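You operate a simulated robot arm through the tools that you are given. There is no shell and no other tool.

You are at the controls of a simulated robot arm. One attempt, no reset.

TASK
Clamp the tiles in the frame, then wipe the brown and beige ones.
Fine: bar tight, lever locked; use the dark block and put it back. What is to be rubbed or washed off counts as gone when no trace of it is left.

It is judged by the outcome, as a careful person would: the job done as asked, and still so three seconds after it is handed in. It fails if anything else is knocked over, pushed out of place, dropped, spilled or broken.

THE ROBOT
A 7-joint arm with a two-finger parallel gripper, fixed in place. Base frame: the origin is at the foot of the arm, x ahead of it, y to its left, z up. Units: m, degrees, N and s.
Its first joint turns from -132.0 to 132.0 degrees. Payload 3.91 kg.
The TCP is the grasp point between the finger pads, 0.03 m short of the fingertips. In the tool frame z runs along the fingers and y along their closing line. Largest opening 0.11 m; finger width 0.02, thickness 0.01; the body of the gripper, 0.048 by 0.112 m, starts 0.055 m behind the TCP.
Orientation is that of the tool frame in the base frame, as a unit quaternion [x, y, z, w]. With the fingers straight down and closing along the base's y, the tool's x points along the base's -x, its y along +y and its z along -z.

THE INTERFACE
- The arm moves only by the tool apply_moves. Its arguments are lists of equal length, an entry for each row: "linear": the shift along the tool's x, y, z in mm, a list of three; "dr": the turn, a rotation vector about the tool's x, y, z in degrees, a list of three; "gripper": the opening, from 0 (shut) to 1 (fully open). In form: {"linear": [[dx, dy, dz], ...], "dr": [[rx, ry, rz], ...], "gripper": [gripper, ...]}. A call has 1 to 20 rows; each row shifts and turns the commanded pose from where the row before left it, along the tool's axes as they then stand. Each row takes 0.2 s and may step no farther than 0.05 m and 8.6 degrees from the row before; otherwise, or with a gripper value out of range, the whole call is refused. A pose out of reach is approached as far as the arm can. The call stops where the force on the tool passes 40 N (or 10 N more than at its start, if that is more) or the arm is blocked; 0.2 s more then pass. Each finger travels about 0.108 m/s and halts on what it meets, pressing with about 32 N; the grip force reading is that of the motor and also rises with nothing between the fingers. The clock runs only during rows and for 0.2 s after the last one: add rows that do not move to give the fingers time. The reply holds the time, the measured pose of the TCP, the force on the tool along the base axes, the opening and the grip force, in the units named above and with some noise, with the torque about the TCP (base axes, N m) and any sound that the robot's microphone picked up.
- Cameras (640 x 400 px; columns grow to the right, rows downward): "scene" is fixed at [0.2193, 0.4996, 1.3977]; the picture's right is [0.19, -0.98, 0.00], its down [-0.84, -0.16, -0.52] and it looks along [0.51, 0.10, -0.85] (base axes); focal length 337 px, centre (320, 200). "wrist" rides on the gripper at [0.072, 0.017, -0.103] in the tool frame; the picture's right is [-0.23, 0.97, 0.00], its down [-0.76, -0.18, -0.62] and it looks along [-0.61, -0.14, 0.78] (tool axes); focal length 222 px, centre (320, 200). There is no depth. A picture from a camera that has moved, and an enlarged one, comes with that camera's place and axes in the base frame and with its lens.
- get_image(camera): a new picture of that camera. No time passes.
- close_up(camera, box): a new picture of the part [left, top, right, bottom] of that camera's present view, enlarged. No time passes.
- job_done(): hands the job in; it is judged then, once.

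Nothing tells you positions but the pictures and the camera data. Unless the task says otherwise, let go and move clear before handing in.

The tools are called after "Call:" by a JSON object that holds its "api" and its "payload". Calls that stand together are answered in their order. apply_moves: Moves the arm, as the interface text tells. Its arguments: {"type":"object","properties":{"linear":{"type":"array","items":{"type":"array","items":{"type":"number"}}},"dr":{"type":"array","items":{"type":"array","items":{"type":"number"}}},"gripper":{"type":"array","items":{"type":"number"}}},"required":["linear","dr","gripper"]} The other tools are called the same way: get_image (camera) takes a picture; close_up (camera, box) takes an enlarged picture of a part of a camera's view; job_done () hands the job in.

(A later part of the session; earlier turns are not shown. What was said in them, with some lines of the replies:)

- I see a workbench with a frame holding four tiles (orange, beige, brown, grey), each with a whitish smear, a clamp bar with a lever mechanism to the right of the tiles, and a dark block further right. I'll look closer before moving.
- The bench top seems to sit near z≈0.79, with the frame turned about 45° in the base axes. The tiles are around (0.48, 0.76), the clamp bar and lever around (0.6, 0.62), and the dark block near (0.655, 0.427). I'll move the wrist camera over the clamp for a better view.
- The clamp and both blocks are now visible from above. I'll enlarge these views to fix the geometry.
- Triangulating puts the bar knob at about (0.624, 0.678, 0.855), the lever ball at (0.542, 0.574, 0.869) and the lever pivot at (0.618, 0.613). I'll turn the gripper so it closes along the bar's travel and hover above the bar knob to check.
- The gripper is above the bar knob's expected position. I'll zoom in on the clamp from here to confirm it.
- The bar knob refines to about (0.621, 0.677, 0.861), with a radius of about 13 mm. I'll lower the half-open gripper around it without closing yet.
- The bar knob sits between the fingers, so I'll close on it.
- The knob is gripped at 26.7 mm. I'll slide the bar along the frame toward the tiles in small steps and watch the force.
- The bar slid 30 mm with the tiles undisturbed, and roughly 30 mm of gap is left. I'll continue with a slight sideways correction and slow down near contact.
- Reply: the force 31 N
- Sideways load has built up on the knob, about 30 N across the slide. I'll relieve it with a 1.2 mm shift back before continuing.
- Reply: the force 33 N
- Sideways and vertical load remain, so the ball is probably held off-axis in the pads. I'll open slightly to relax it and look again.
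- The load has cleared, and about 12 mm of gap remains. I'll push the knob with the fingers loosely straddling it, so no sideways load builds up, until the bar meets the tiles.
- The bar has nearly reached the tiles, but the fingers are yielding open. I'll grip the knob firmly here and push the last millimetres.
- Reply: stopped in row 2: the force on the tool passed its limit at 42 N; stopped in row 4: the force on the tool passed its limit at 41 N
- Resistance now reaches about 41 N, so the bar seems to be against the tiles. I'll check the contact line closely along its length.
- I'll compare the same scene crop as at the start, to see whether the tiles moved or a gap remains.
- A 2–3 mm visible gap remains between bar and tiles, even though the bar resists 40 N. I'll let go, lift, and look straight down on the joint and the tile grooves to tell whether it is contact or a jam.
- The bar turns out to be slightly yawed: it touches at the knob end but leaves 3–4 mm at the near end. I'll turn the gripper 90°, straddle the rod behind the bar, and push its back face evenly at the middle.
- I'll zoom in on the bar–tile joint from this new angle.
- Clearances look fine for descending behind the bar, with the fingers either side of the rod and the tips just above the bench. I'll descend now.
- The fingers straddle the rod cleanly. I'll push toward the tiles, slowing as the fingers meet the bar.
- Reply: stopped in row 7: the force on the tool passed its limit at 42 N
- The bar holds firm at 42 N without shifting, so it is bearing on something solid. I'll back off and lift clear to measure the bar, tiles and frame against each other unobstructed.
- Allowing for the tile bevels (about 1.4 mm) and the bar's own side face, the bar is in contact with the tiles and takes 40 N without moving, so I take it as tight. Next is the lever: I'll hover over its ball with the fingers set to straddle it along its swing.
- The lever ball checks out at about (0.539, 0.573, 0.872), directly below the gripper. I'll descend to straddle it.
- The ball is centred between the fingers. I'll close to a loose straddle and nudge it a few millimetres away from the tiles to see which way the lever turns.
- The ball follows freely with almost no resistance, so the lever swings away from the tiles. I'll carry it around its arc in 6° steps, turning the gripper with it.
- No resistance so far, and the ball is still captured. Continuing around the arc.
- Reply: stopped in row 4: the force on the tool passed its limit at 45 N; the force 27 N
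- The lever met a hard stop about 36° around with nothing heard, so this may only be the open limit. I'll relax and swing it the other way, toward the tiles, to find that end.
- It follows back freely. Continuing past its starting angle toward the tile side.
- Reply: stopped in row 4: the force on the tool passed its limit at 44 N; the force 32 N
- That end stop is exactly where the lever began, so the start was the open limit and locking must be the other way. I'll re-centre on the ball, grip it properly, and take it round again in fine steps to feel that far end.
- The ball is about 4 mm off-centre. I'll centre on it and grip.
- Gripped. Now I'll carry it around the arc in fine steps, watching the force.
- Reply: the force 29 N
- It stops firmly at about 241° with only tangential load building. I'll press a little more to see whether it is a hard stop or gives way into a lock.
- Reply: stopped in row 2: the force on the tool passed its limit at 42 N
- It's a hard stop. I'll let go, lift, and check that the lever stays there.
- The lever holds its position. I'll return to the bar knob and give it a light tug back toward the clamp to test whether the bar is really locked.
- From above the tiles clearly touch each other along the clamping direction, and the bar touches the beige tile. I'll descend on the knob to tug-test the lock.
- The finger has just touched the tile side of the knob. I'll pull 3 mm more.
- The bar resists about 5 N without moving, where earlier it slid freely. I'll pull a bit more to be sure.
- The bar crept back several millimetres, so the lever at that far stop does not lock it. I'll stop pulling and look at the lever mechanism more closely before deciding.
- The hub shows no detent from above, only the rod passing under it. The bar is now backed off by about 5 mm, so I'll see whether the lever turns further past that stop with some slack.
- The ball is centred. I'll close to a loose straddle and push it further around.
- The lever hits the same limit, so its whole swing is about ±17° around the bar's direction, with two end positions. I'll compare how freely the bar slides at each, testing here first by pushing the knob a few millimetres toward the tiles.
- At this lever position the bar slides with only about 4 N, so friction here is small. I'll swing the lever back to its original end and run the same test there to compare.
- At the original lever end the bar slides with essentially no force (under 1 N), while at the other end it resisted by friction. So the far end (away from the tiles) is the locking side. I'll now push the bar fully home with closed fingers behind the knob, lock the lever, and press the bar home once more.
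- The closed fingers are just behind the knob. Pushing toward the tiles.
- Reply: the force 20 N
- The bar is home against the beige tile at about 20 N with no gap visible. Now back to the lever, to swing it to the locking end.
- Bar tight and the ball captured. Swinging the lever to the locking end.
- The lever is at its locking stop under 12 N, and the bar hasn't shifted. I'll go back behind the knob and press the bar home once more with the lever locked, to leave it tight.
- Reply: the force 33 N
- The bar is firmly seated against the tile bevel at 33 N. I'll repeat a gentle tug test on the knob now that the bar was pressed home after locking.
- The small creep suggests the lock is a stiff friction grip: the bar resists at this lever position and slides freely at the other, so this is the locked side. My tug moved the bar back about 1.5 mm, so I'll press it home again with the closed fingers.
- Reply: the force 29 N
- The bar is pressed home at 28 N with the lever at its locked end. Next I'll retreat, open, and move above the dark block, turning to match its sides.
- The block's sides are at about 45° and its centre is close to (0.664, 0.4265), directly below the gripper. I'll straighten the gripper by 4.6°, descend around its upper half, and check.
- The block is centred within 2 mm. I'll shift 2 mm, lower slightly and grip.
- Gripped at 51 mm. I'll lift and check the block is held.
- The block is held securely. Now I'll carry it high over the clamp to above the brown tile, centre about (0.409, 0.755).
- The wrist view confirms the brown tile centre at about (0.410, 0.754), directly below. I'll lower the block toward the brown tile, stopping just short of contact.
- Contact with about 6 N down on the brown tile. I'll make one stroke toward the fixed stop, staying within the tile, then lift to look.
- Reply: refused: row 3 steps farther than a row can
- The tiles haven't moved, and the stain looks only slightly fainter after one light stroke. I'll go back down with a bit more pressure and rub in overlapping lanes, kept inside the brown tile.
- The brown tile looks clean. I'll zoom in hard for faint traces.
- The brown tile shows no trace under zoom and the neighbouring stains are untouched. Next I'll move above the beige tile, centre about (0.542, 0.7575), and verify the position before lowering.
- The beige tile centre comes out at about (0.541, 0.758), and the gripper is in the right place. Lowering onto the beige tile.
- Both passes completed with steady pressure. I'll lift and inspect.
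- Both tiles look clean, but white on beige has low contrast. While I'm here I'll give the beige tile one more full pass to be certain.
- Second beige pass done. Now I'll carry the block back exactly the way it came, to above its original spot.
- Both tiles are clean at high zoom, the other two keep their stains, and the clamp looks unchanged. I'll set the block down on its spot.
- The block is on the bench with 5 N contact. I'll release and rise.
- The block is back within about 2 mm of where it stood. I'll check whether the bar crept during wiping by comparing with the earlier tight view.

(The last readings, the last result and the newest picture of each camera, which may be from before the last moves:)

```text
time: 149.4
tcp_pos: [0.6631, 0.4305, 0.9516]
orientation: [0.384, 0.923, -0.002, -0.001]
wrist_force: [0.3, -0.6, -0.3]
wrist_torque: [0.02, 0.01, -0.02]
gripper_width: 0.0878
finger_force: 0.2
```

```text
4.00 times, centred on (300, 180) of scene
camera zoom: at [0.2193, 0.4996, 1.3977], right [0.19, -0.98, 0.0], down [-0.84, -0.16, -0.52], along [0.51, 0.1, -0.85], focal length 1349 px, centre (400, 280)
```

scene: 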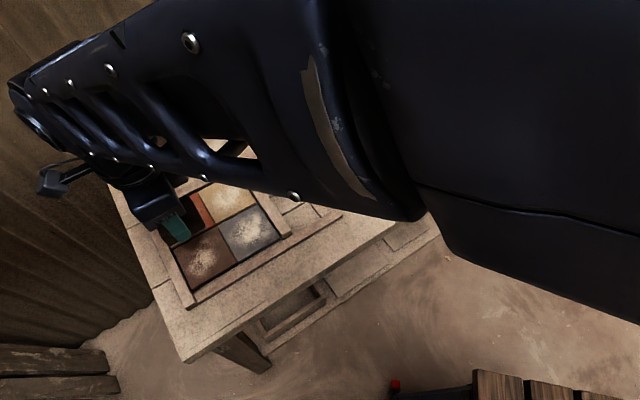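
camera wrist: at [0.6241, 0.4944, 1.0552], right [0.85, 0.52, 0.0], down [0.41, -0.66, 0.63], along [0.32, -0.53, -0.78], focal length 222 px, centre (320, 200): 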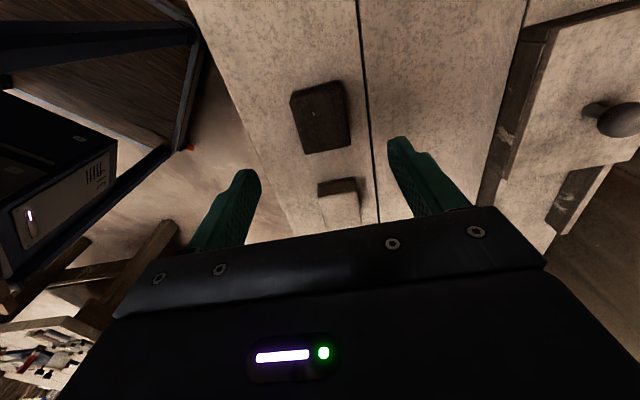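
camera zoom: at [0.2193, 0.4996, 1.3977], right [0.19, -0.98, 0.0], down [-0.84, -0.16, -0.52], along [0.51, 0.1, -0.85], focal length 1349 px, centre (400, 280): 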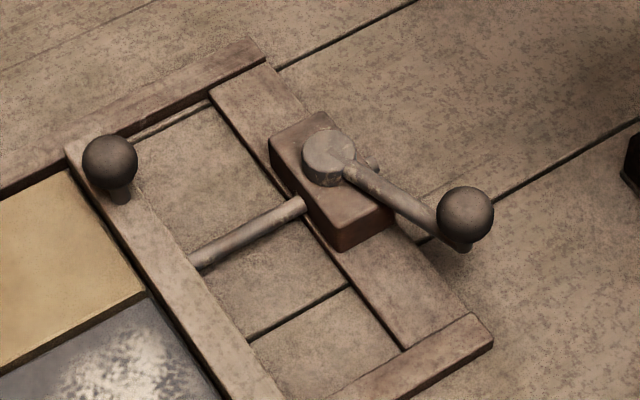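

The bar has crept back about 1 mm during wiping, so I'll press it home one last time from behind the knob, with the lever left locked.

Call:
{"api": "apply_moves", "payload": {"linear": [[0, 0, 0], [38.5, 24.2, 0], [38.5, 24.2, 0], [38.5, 24.2, 0], [38.5, 24.2, 0], [38.5, 24.2, 0], [38.5, 24.2, 0], [0, 0, 0]], "dr": [[0, 0, 0], [0, 0, 0], [0, 0, 0], [0, 0, 0], [0, 0, 0], [0, 0, 0], [0, 0, 0], [0, 0, 0]], "gripper": [0.8, 0.5, 0.2, 0, 0, 0, 0, 0]}}

Call:
{"api": "get_image", "payload": {"camera": "wrist"}}

Call:
{"api": "close_up", "payload": {"camera": "scene", "box": [200, 120, 340, 230]}}

```text
time: 151.2
tcp_pos: [0.6067, 0.6973, 0.9499]
orientation: [0.385, 0.923, -0.003, 0.0]
wrist_force: [0.0, 0.1, 0.0]
wrist_torque: [-0.01, 0.02, -0.01]
gripper_width: 0.0
finger_force: 31.8
```

```text
taken
camera wrist: at [0.5675, 0.7618, 1.0532], right [0.85, 0.52, 0.0], down [0.41, -0.66, 0.63], along [0.32, -0.53, -0.78], focal length 222 px, centre (320, 200)
```

wrist: 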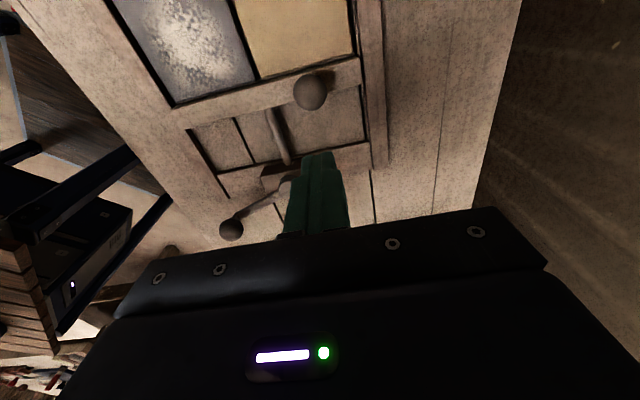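

```text
3.64 times, centred on (270, 175) of scene
camera zoom: at [0.2193, 0.4996, 1.3977], right [0.19, -0.98, 0.0], down [-0.84, -0.16, -0.52], along [0.51, 0.1, -0.85], focal length 1227 px, centre (502, 291)
```

zoom: 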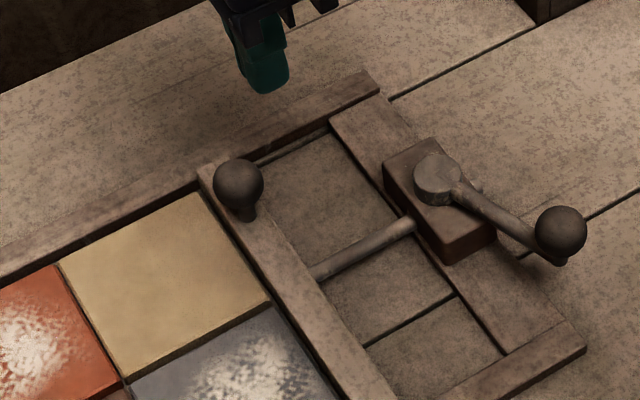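

Aligned with the knob, about 9 mm behind it. Descending and pushing.

Call:
{"api": "apply_moves", "payload": {"linear": [[0, 0, 30], [0, 0, 30], [0, 0, 14], [4, 0, 0], [3, 0, 0], [2, 0, 0], [1, 0, 0], [1, 0, 0], [1, 0, 0], [1, 0, 0], [0, 0, 0]], "dr": [[0, 0, 0], [0, 0, 0], [0, 0, 0], [0, 0, 0], [0, 0, 0], [0, 0, 0], [0, 0, 0], [0, 0, 0], [0, 0, 0], [0, 0, 0], [0, 0, 0]], "gripper": [0, 0, 0, 0, 0, 0, 0, 0, 0, 0, 0]}}

Call:
{"api": "close_up", "payload": {"camera": "scene", "box": [240, 200, 320, 250]}}

```text
time: 153.6
tcp_pos: [0.6, 0.7006, 0.875]
orientation: [0.387, 0.922, -0.003, 0.002]
wrist_force: [4.4, -5.0, 1.5]
wrist_torque: [-0.15, -0.03, 0.04]
gripper_width: 0.0
finger_force: 31.8
stopped in row 11: the force on the tool passed its limit at 41 N (the readings are from after the stop); the commanded pose is now the measured one
```

```text
8.00 times, centred on (280, 225) of scene
camera zoom: at [0.2193, 0.4996, 1.3977], right [0.19, -0.98, 0.0], down [-0.84, -0.16, -0.52], along [0.51, 0.1, -0.85], focal length 2698 px, centre (640, 0)
```

zoom: 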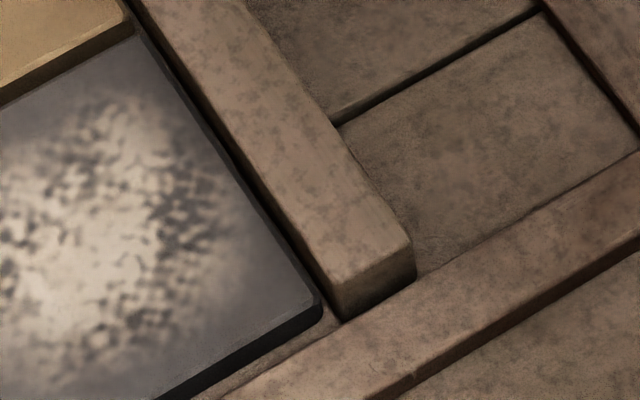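

The bar is home again at 41 N. I'll back off, rise clear and take a final look.

Call:
{"api": "apply_moves", "payload": {"linear": [[-8, 0, 0], [0, 0, -40], [0, 0, -45], [-40, -20, -10], [-40, -20, -10], [-40, -20, 0], [0, 0, 0]], "dr": [[0, 0, 0], [0, 0, 0], [0, 0, 0], [0, 0, 0], [0, 0, 0], [0, 0, 0], [0, 0, 0]], "gripper": [0, 0, 0, 0.5, 0.5, 0.5, 0.5]}}

Call:
{"api": "get_image", "payload": {"camera": "scene"}}

Call:
{"api": "close_up", "payload": {"camera": "scene", "box": [130, 150, 340, 310]}}

Call:
{"api": "close_up", "payload": {"camera": "scene", "box": [240, 130, 360, 230]}}

Call:
{"api": "close_up", "payload": {"camera": "scene", "box": [240, 200, 320, 250]}}

```text
time: 155.2
tcp_pos: [0.6444, 0.5685, 0.9807]
orientation: [0.387, 0.922, -0.003, 0.002]
wrist_force: [1.3, -0.8, -0.7]
wrist_torque: [-0.04, -0.02, 0.05]
gripper_width: 0.055
finger_force: 0.1
```

```text
taken
```

scene: 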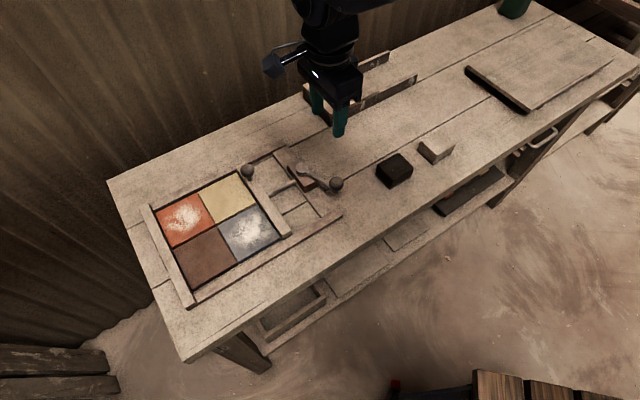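

```text
2.50 times, centred on (235, 230) of scene
camera zoom: at [0.2193, 0.4996, 1.3977], right [0.19, -0.98, 0.0], down [-0.84, -0.16, -0.52], along [0.51, 0.1, -0.85], focal length 843 px, centre (532, 125)
```

zoom: 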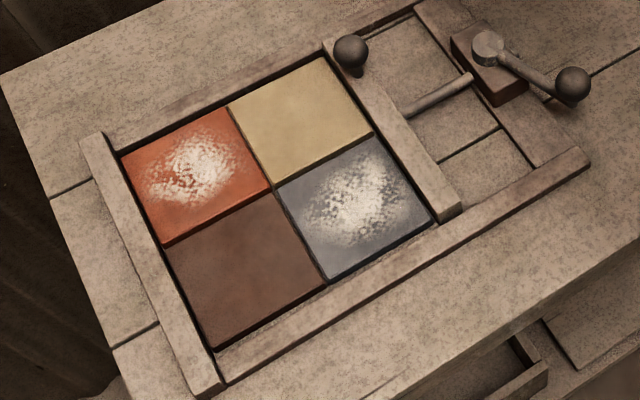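

```text
4.00 times, centred on (300, 180) of scene
camera zoom: at [0.2193, 0.4996, 1.3977], right [0.19, -0.98, 0.0], down [-0.84, -0.16, -0.52], along [0.51, 0.1, -0.85], focal length 1349 px, centre (400, 280)
```

zoom: 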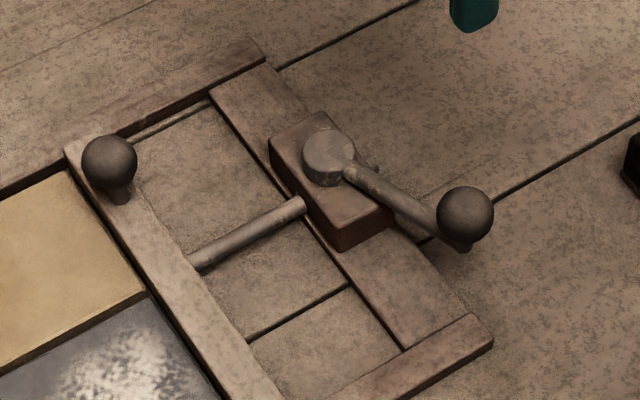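

```text
8.00 times, centred on (280, 225) of scene
camera zoom: at [0.2193, 0.4996, 1.3977], right [0.19, -0.98, 0.0], down [-0.84, -0.16, -0.52], along [0.51, 0.1, -0.85], focal length 2698 px, centre (640, 0)
```

zoom: 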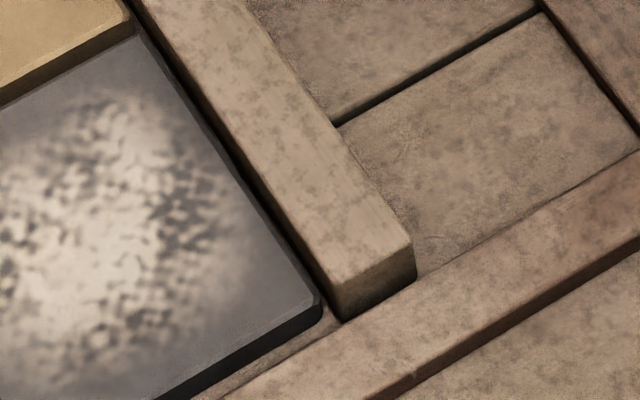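

Everything looks right. One last check: the contact along the grey tile's side of the bar, from above.

Call:
{"api": "apply_moves", "payload": {"linear": [[45, -10, 0], [45, -15, 0], [20, -15, 0], [0, 0, 0]], "dr": [[0, 0, 0], [0, 0, 0], [0, 0, 0], [0, 0, 0]], "gripper": [0.5, 0.5, 0.5, 0.5]}}

Call:
{"api": "get_image", "payload": {"camera": "wrist"}}

Call:
{"api": "close_up", "payload": {"camera": "wrist", "box": [180, 0, 440, 160]}}

```text
time: 156.2
tcp_pos: [0.5389, 0.621, 0.9827]
orientation: [0.387, 0.922, -0.003, 0.001]
wrist_force: [0.6, -0.3, 0.0]
wrist_torque: [-0.03, 0.0, 0.0]
gripper_width: 0.055
finger_force: 0.0
```

```text
taken
camera wrist: at [0.5, 0.6858, 1.0862], right [0.85, 0.52, 0.0], down [0.41, -0.66, 0.63], along [0.32, -0.54, -0.78], focal length 222 px, centre (320, 200)
```

wrist: 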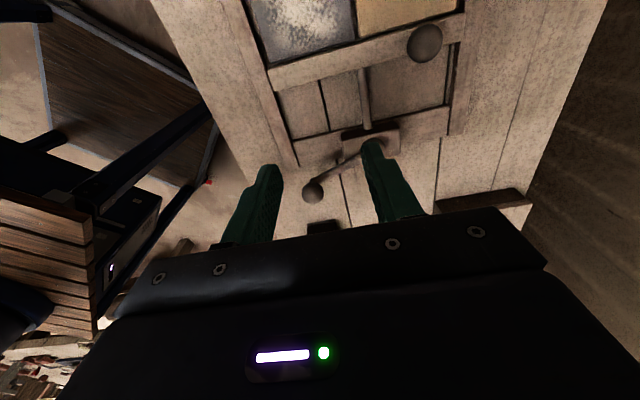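

```text
2.46 times, centred on (310, 80) of wrist
camera zoom: at [0.5, 0.6858, 1.0862], right [0.85, 0.52, 0.0], down [0.41, -0.66, 0.63], along [0.32, -0.54, -0.78], focal length 547 px, centre (345, 495)
```

zoom: 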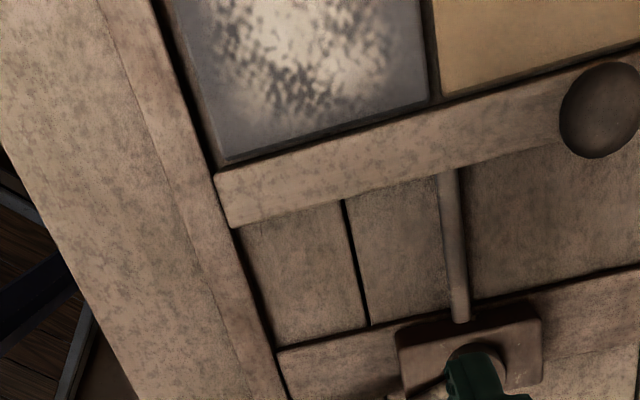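

Call:
{"api": "close_up", "payload": {"camera": "wrist", "box": [260, 35, 320, 80]}}

Call:
{"api": "close_up", "payload": {"camera": "wrist", "box": [320, 15, 390, 65]}}

```text
8.89 times, centred on (290, 58) of wrist
camera zoom: at [0.5, 0.6858, 1.0862], right [0.85, 0.52, 0.0], down [0.41, -0.66, 0.63], along [0.32, -0.54, -0.78], focal length 1974 px, centre (587, 1467)
```

zoom: 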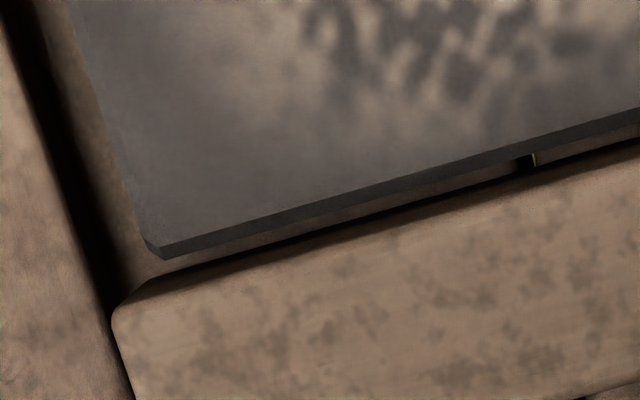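

```text
8.00 times, centred on (355, 40) of wrist
camera zoom: at [0.5, 0.6858, 1.0862], right [0.85, 0.52, 0.0], down [0.41, -0.66, 0.63], along [0.32, -0.54, -0.78], focal length 1777 px, centre (40, 1480)
```

zoom: 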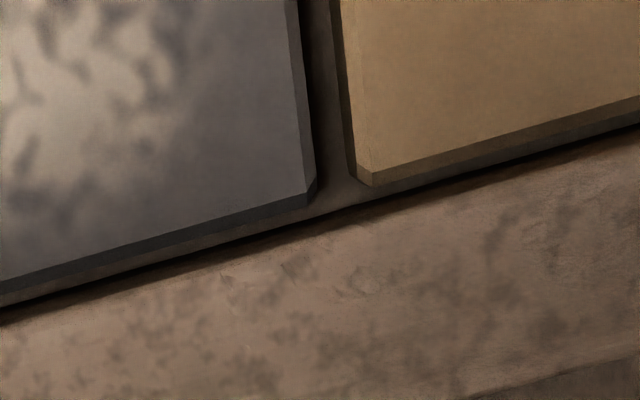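

The view suggests a small floor gap beside the grey tile, so I want a true overhead look. I'll turn the camera to sit directly above the bar–tile joint and inspect its whole length.

Call:
{"api": "apply_moves", "payload": {"linear": [[0, 0, 0], [0, 0, 0], [0, 0, 0], [0, 0, 0], [0, 0, 0], [0, 0, 0], [0, 0, 0], [0, 0, 0], [0, 0, 0], [0, 0, 0], [0, 0, 0], [-11, 16, 30], [-11, 16, 30], [0, 0, 15], [0, 0, 0]], "dr": [[0, 0, -8.25], [0, 0, -8.25], [0, 0, -8.25], [0, 0, -8.25], [0, 0, -8.25], [0, 0, -8.25], [0, 0, -8.25], [0, 0, -8.25], [0, 0, -8.25], [0, 0, -8.25], [0, 0, -8.25], [0, 0, 0], [0, 0, 0], [0, 0, 0], [0, 0, 0]], "gripper": [0.8, 1, 1, 1, 1, 1, 1, 1, 1, 1, 1, 1, 1, 1, 1]}}

Call:
{"api": "get_image", "payload": {"camera": "wrist"}}

Call:
{"api": "close_up", "payload": {"camera": "wrist", "box": [290, 0, 350, 60]}}

Call:
{"api": "close_up", "payload": {"camera": "wrist", "box": [300, 60, 360, 120]}}

Call:
{"api": "close_up", "payload": {"camera": "wrist", "box": [310, 120, 370, 180]}}

```text
time: 159.4
tcp_pos: [0.5322, 0.6575, 0.9056]
orientation: [-0.384, 0.923, -0.003, -0.001]
wrist_force: [-0.1, -0.6, 1.2]
wrist_torque: [0.0, 0.02, 0.04]
gripper_width: 0.1101
finger_force: 0.1
```

```text
taken
camera wrist: at [0.469, 0.6196, 1.01], right [-0.53, 0.85, -0.01], down [0.66, 0.42, 0.62], along [0.53, 0.33, -0.78], focal length 222 px, centre (320, 200)
```

wrist: 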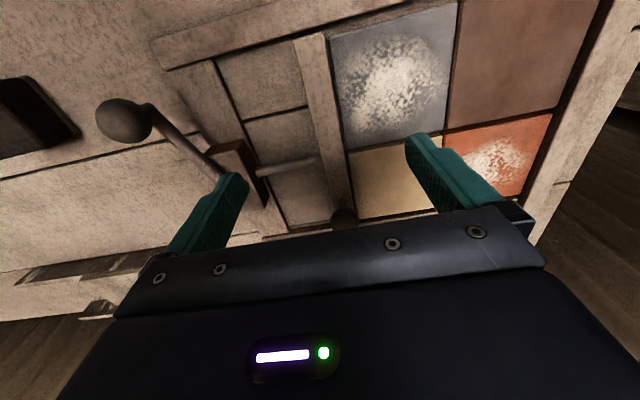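

```text
6.67 times, centred on (320, 30) of wrist
camera zoom: at [0.469, 0.6196, 1.01], right [-0.53, 0.85, -0.01], down [0.66, 0.42, 0.62], along [0.53, 0.33, -0.78], focal length 1481 px, centre (320, 1333)
```

zoom: 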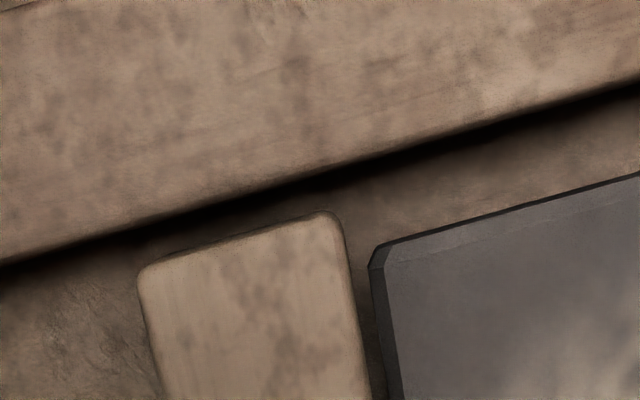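

```text
6.67 times, centred on (330, 90) of wrist
camera zoom: at [0.469, 0.6196, 1.01], right [-0.53, 0.85, -0.01], down [0.66, 0.42, 0.62], along [0.53, 0.33, -0.78], focal length 1481 px, centre (253, 933)
```

zoom: 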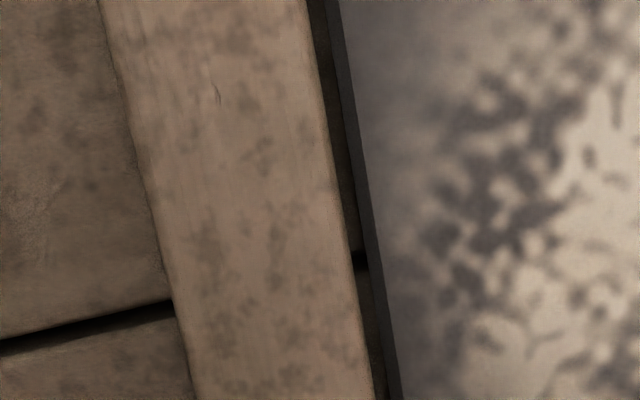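

```text
6.67 times, centred on (340, 150) of wrist
camera zoom: at [0.469, 0.6196, 1.01], right [-0.53, 0.85, -0.01], down [0.66, 0.42, 0.62], along [0.53, 0.33, -0.78], focal length 1481 px, centre (187, 533)
```

zoom: 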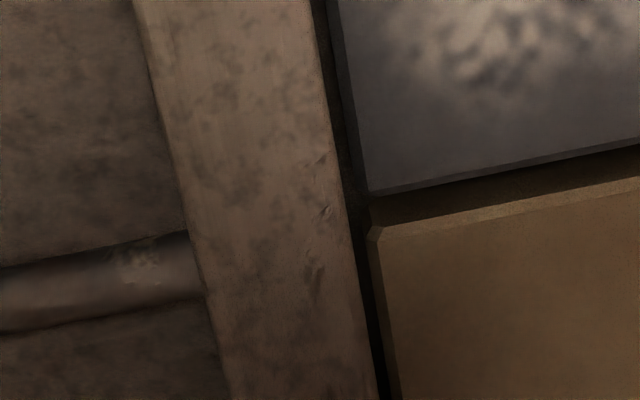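

From directly above there is a real gap: about 3 mm at the near end of the bar, tapering to about nothing at the knob end. My pushes were all at the knob end, so I'll push the bar's back face near its other end with closed fingers to square it up.

Call:
{"api": "apply_moves", "payload": {"linear": [[23, -10, 0], [23.3, -9.9, 0], [0, 0, 0], [0, 0, 25], [0, 0, 20], [0, 0, 14], [0, 0, 0]], "dr": [[0, 0, 0], [0, 0, 0], [0, 0, 0], [0, 0, 0], [0, 0, 0], [0, 0, 0], [0, 0, 0]], "gripper": [0.5, 0, 0, 0, 0, 0, 0]}}

Call:
{"api": "get_image", "payload": {"camera": "wrist"}}

Call:
{"api": "close_up", "payload": {"camera": "scene", "box": [220, 140, 360, 250]}}

```text
time: 161.0
tcp_pos: [0.5148, 0.6111, 0.8477]
orientation: [-0.385, 0.923, -0.004, -0.001]
wrist_force: [0.5, -0.3, -0.2]
wrist_torque: [0.03, 0.0, 0.01]
gripper_width: 0.0
finger_force: 32.2
```

```text
taken
camera wrist: at [0.4525, 0.5718, 0.9513], right [-0.53, 0.85, -0.01], down [0.66, 0.42, 0.62], along [0.53, 0.33, -0.78], focal length 222 px, centre (320, 200)
```

wrist: 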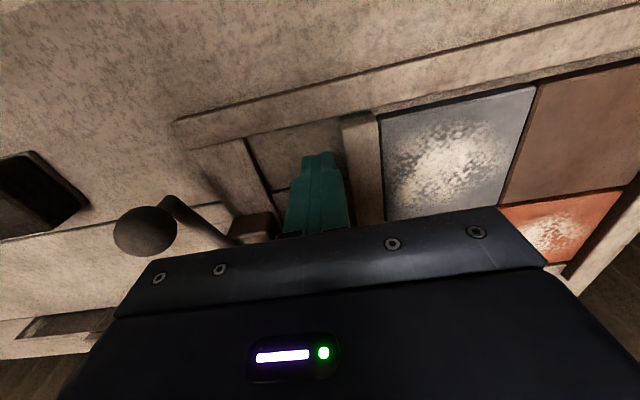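

```text
3.64 times, centred on (290, 195) of scene
camera zoom: at [0.2193, 0.4996, 1.3977], right [0.19, -0.98, 0.0], down [-0.84, -0.16, -0.52], along [0.51, 0.1, -0.85], focal length 1227 px, centre (429, 218)
```

zoom: 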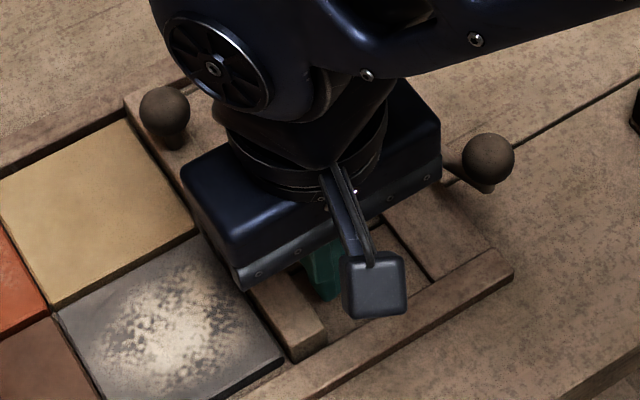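

Call:
{"api": "apply_moves", "payload": {"linear": [[0, 0, 4], [0, 5, 0], [0, 2, 0], [0, 1, 0], [0, 1, 0], [0, 1, 0], [0, 1, 0], [0, 0, 0]], "dr": [[0, 0, 0], [0, 0, 0], [0, 0, 0], [0, 0, 0], [0, 0, 0], [0, 0, 0], [0, 0, 0], [0, 0, 0]], "gripper": [0, 0, 0, 0, 0, 0, 0, 0]}}

Call:
{"api": "close_up", "payload": {"camera": "wrist", "box": [330, 90, 410, 200]}}

Call:
{"api": "close_up", "payload": {"camera": "scene", "box": [240, 200, 320, 250]}}

```text
time: 162.8
tcp_pos: [0.5086, 0.6164, 0.8436]
orientation: [-0.384, 0.923, -0.005, 0.0]
wrist_force: [16.4, -19.1, 4.3]
wrist_torque: [-0.33, -0.28, -0.21]
gripper_width: 0.0
finger_force: 31.5
```

```text
3.64 times, centred on (370, 145) of wrist
camera zoom: at [0.4463, 0.5783, 0.9469], right [-0.53, 0.85, -0.01], down [0.66, 0.42, 0.62], along [0.53, 0.32, -0.78], focal length 808 px, centre (138, 400)
```

zoom: 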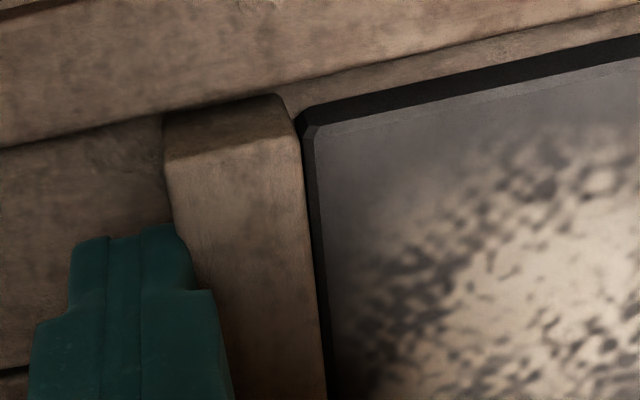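

```text
8.00 times, centred on (280, 225) of scene
camera zoom: at [0.2193, 0.4996, 1.3977], right [0.19, -0.98, 0.0], down [-0.84, -0.16, -0.52], along [0.51, 0.1, -0.85], focal length 2698 px, centre (640, 0)
```

zoom: 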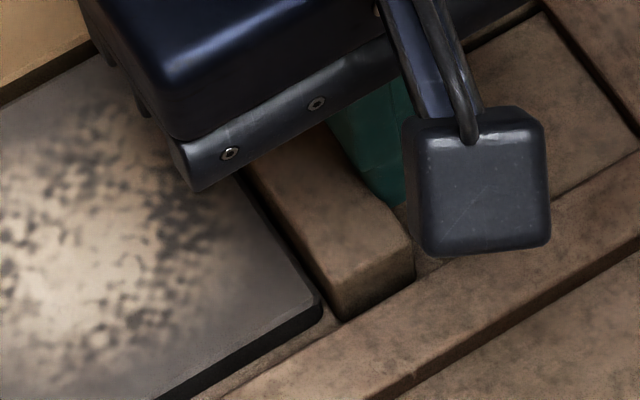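

The bar doesn't turn even with 25 N at its near end, so it is rigidly guided and is stopped by one of the tiles. I'll back off and look from above at the far end and at the stop side to see where the slack is.

Call:
{"api": "apply_moves", "payload": {"linear": [[0, -8, 0], [0, 0, -40], [0, 0, -40], [-43, 4, 0], [-43, 4, 0], [-43, 4, 0], [0, 0, 0]], "dr": [[0, 0, 0], [0, 0, 0], [0, 0, 0], [0, 0, 0], [0, 0, 0], [0, 0, 0], [0, 0, 0]], "gripper": [0, 0, 0.5, 1, 1, 1, 1]}}

Call:
{"api": "get_image", "payload": {"camera": "wrist"}}

Call:
{"api": "close_up", "payload": {"camera": "wrist", "box": [290, 20, 350, 80]}}

Call:
{"api": "close_up", "payload": {"camera": "wrist", "box": [300, 80, 360, 140]}}

```text
time: 164.4
tcp_pos: [0.5938, 0.7129, 0.9201]
orientation: [-0.385, 0.923, -0.003, -0.001]
wrist_force: [0.4, 0.1, 0.1]
wrist_torque: [-0.01, 0.03, 0.04]
gripper_width: 0.1099
finger_force: 0.0
```

```text
taken
camera wrist: at [0.5317, 0.6749, 1.0243], right [-0.53, 0.85, -0.01], down [0.66, 0.42, 0.62], along [0.53, 0.33, -0.78], focal length 222 px, centre (320, 200)
```

wrist: 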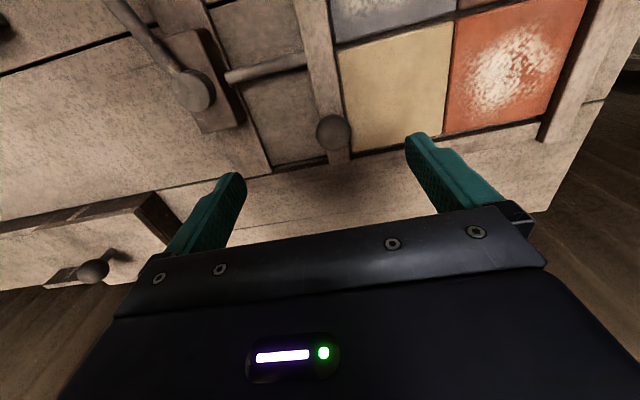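

```text
6.67 times, centred on (320, 50) of wrist
camera zoom: at [0.5317, 0.6749, 1.0243], right [-0.53, 0.85, -0.01], down [0.66, 0.42, 0.62], along [0.53, 0.33, -0.78], focal length 1481 px, centre (320, 1200)
```

zoom: 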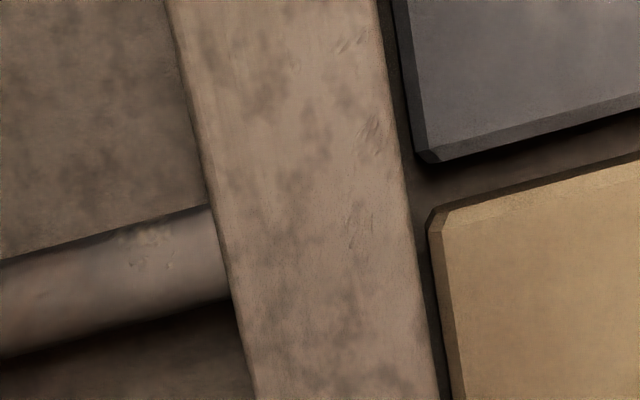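

```text
6.67 times, centred on (330, 110) of wrist
camera zoom: at [0.5317, 0.6749, 1.0243], right [-0.53, 0.85, -0.01], down [0.66, 0.42, 0.62], along [0.53, 0.33, -0.78], focal length 1481 px, centre (253, 800)
```

zoom: 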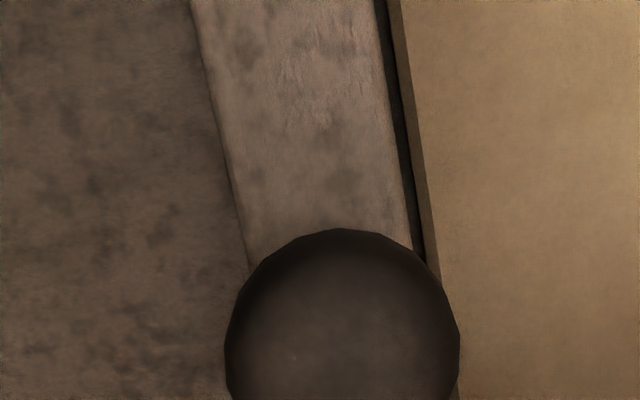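

Even at the beige tile there is a uniform sliver of about 1.5 mm. I'll look at the tile-to-tile and tile-to-stop joints the same way to compare.

Call:
{"api": "apply_moves", "payload": {"linear": [[17.2, 32, 0], [17.2, 32, 0], [17.2, 32, 0], [0, 0, 0]], "dr": [[0, 0, 0], [0, 0, 0], [0, 0, 0], [0, 0, 0]], "gripper": [1, 1, 1, 1]}}

Call:
{"api": "get_image", "payload": {"camera": "wrist"}}

Call:
{"api": "close_up", "payload": {"camera": "wrist", "box": [290, 10, 350, 70]}}

Call:
{"api": "close_up", "payload": {"camera": "wrist", "box": [300, 80, 360, 140]}}

```text
time: 165.4
tcp_pos: [0.4917, 0.7451, 0.9219]
orientation: [-0.385, 0.923, -0.004, -0.002]
wrist_force: [-0.5, 0.2, 0.1]
wrist_torque: [0.01, -0.04, 0.01]
gripper_width: 0.1099
finger_force: 0.0
```

```text
taken
camera wrist: at [0.4284, 0.7068, 1.0257], right [-0.53, 0.85, -0.01], down [0.66, 0.42, 0.62], along [0.53, 0.33, -0.78], focal length 222 px, centre (320, 200)
```

wrist: 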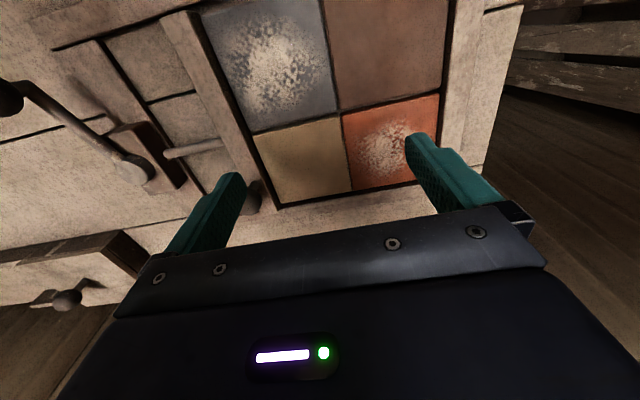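

```text
6.67 times, centred on (320, 40) of wrist
camera zoom: at [0.4284, 0.7068, 1.0257], right [-0.53, 0.85, -0.01], down [0.66, 0.42, 0.62], along [0.53, 0.33, -0.78], focal length 1481 px, centre (320, 1267)
```

zoom: 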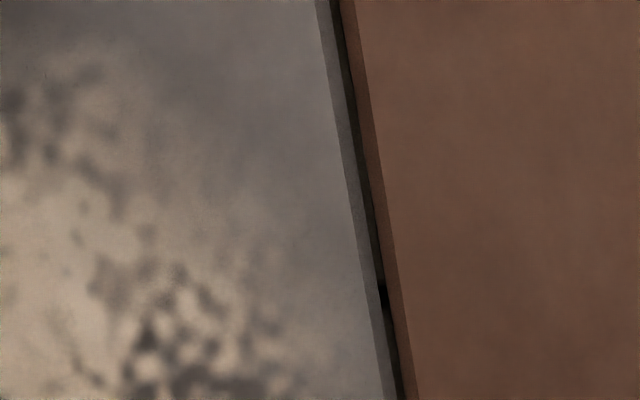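

```text
6.67 times, centred on (330, 110) of wrist
camera zoom: at [0.4284, 0.7068, 1.0257], right [-0.53, 0.85, -0.01], down [0.66, 0.42, 0.62], along [0.53, 0.33, -0.78], focal length 1481 px, centre (253, 800)
```

zoom: 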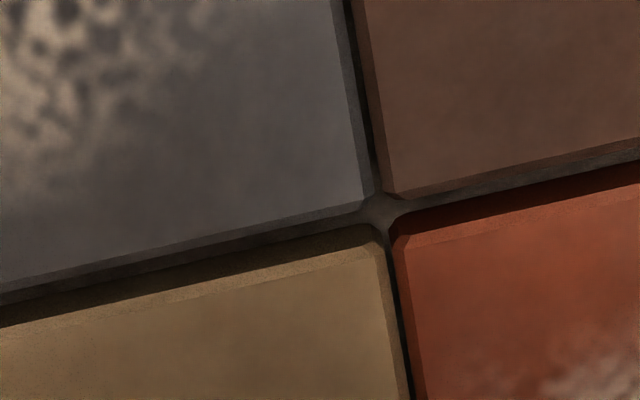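

The tile-to-tile joints show similar sub-millimetre slivers, so the bar's sliver looks like normal contact once its rounded edge is allowed for. I'll move clear and compare the tiles' positions with the very first pictures, to confirm the bar's contact and that nothing has shifted.

Call:
{"api": "apply_moves", "payload": {"linear": [[0, 0, -40], [-35, -30, -10], [-35, -30, 0], [-20, -40, 0], [-10, -45, 0], [0, -45, 0], [0, -45, 0], [0, 0, 0]], "dr": [[0, 0, 0], [0, 0, 0], [0, 0, 0], [0, 0, 0], [0, 0, 0], [0, 0, 0], [0, 0, 0], [0, 0, 0]], "gripper": [0.5, 0.5, 0.5, 0.5, 0.5, 0.5, 0.5, 0.5]}}

Call:
{"api": "get_image", "payload": {"camera": "scene"}}

Call:
{"api": "close_up", "payload": {"camera": "scene", "box": [240, 130, 350, 230]}}

Call:
{"api": "close_up", "payload": {"camera": "scene", "box": [120, 130, 360, 320]}}

```text
time: 167.2
tcp_pos: [0.7286, 0.6484, 0.9733]
orientation: [-0.385, 0.923, -0.003, -0.002]
wrist_force: [0.1, 0.9, -0.2]
wrist_torque: [0.0, -0.05, 0.0]
gripper_width: 0.0552
finger_force: 0.0
```

```text
taken
```

scene: 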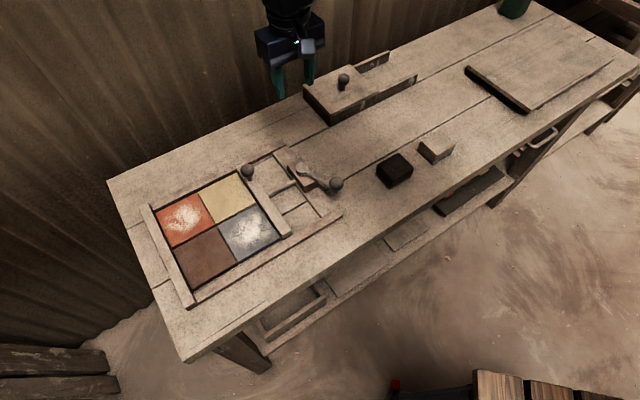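

```text
4.00 times, centred on (295, 180) of scene
camera zoom: at [0.2193, 0.4996, 1.3977], right [0.19, -0.98, 0.0], down [-0.84, -0.16, -0.52], along [0.51, 0.1, -0.85], focal length 1349 px, centre (420, 280)
```

zoom: 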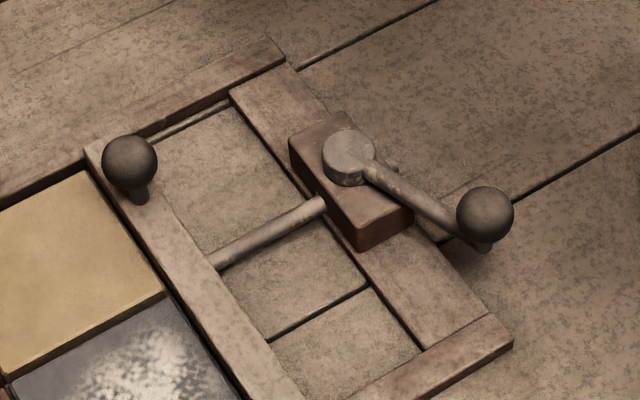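

```text
2.11 times, centred on (240, 225) of scene
camera zoom: at [0.2193, 0.4996, 1.3977], right [0.19, -0.98, 0.0], down [-0.84, -0.16, -0.52], along [0.51, 0.1, -0.85], focal length 710 px, centre (488, 147)
```

zoom: 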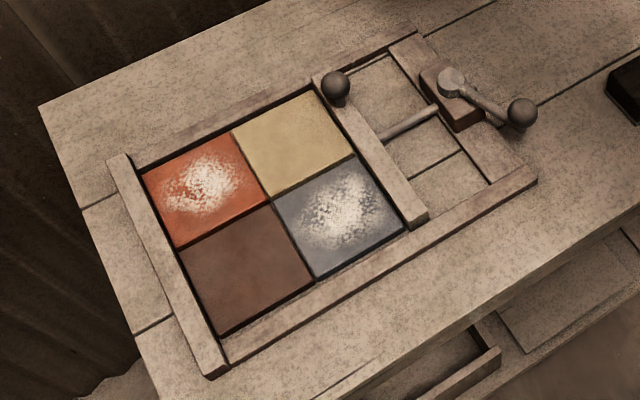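

The tiles sit exactly where they began and the bar is at its furthest forward position. I'll take a last close check of the bar end against the tight reference, and of the lever and block.

Call:
{"api": "close_up", "payload": {"camera": "scene", "box": [240, 200, 320, 250]}}

Call:
{"api": "close_up", "payload": {"camera": "scene", "box": [360, 120, 480, 200]}}

Call:
{"api": "close_up", "payload": {"camera": "wrist", "box": [150, 0, 490, 200]}}

```text
8.00 times, centred on (280, 225) of scene
camera zoom: at [0.2193, 0.4996, 1.3977], right [0.19, -0.98, 0.0], down [-0.84, -0.16, -0.52], along [0.51, 0.1, -0.85], focal length 2698 px, centre (640, 0)
```

zoom: 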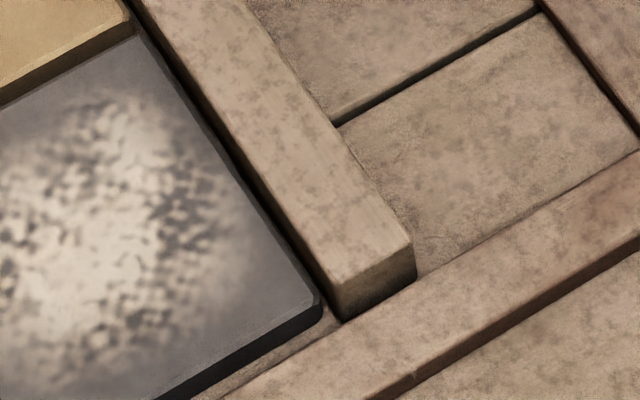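

```text
5.00 times, centred on (420, 160) of scene
camera zoom: at [0.2193, 0.4996, 1.3977], right [0.19, -0.98, 0.0], down [-0.84, -0.16, -0.52], along [0.51, 0.1, -0.85], focal length 1687 px, centre (-180, 400)
```

zoom: 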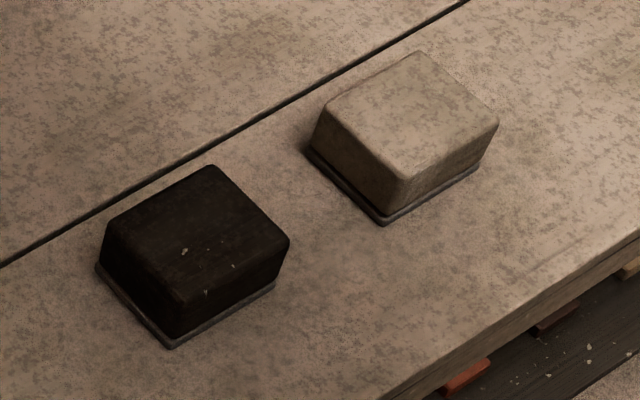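

```text
1.88 times, centred on (320, 100) of wrist
camera zoom: at [0.6661, 0.6102, 1.0767], right [-0.53, 0.85, -0.01], down [0.66, 0.42, 0.62], along [0.53, 0.33, -0.78], focal length 418 px, centre (320, 388)
```

zoom: 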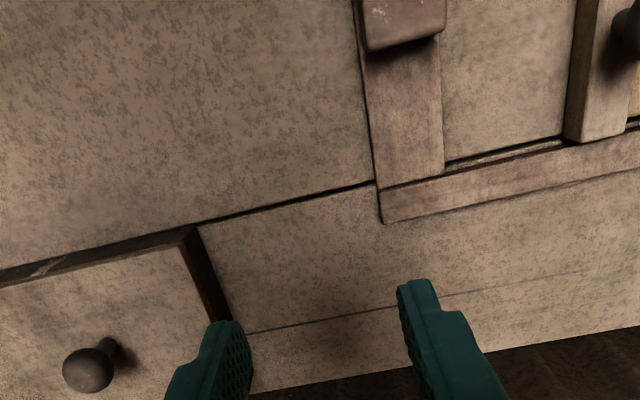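

I see the bar seated at the same tight position as after its last press. The lever is at its locking end, the brown and beige tiles are clean, and the orange and grey ones are untouched. The dark block is back within about 2 mm of its spot and the arm is clear with nothing held, so I'm handing in.

Call:
{"api": "job_done", "payload": {}}

```text
The job is handed in.
```

I've handed the job in: the tiles are clamped and the brown and beige ones are wiped clean. No result came back, so what follows is what I saw and measured.

- **Bar:** it is pushed as far forward as it goes and would not move under a push of about 40 N. From directly above, a gap of roughly 0.5–1.5 mm still shows between the bar and the tiles. The tiles never shifted, so I can't say for certain whether the bar is pressing on them or has reached the end of its travel.
- **Lever:** it is at the end of its swing away from the tiles. With the lever there the bar resists being pulled back; at the other end it slides freely, so I took this as locked. No click was heard. A sustained pull of 5–9 N still made the bar creep back a few millimetres, and wiping moved it about 1 mm. I pressed it home again afterwards.
- **Tiles:** I saw no trace left on the brown or beige tile under close zoom. The orange and grey tiles still have their stains.
- **Dark block:** it is back within about 2 mm of where it stood. Nothing was dropped or knocked over.
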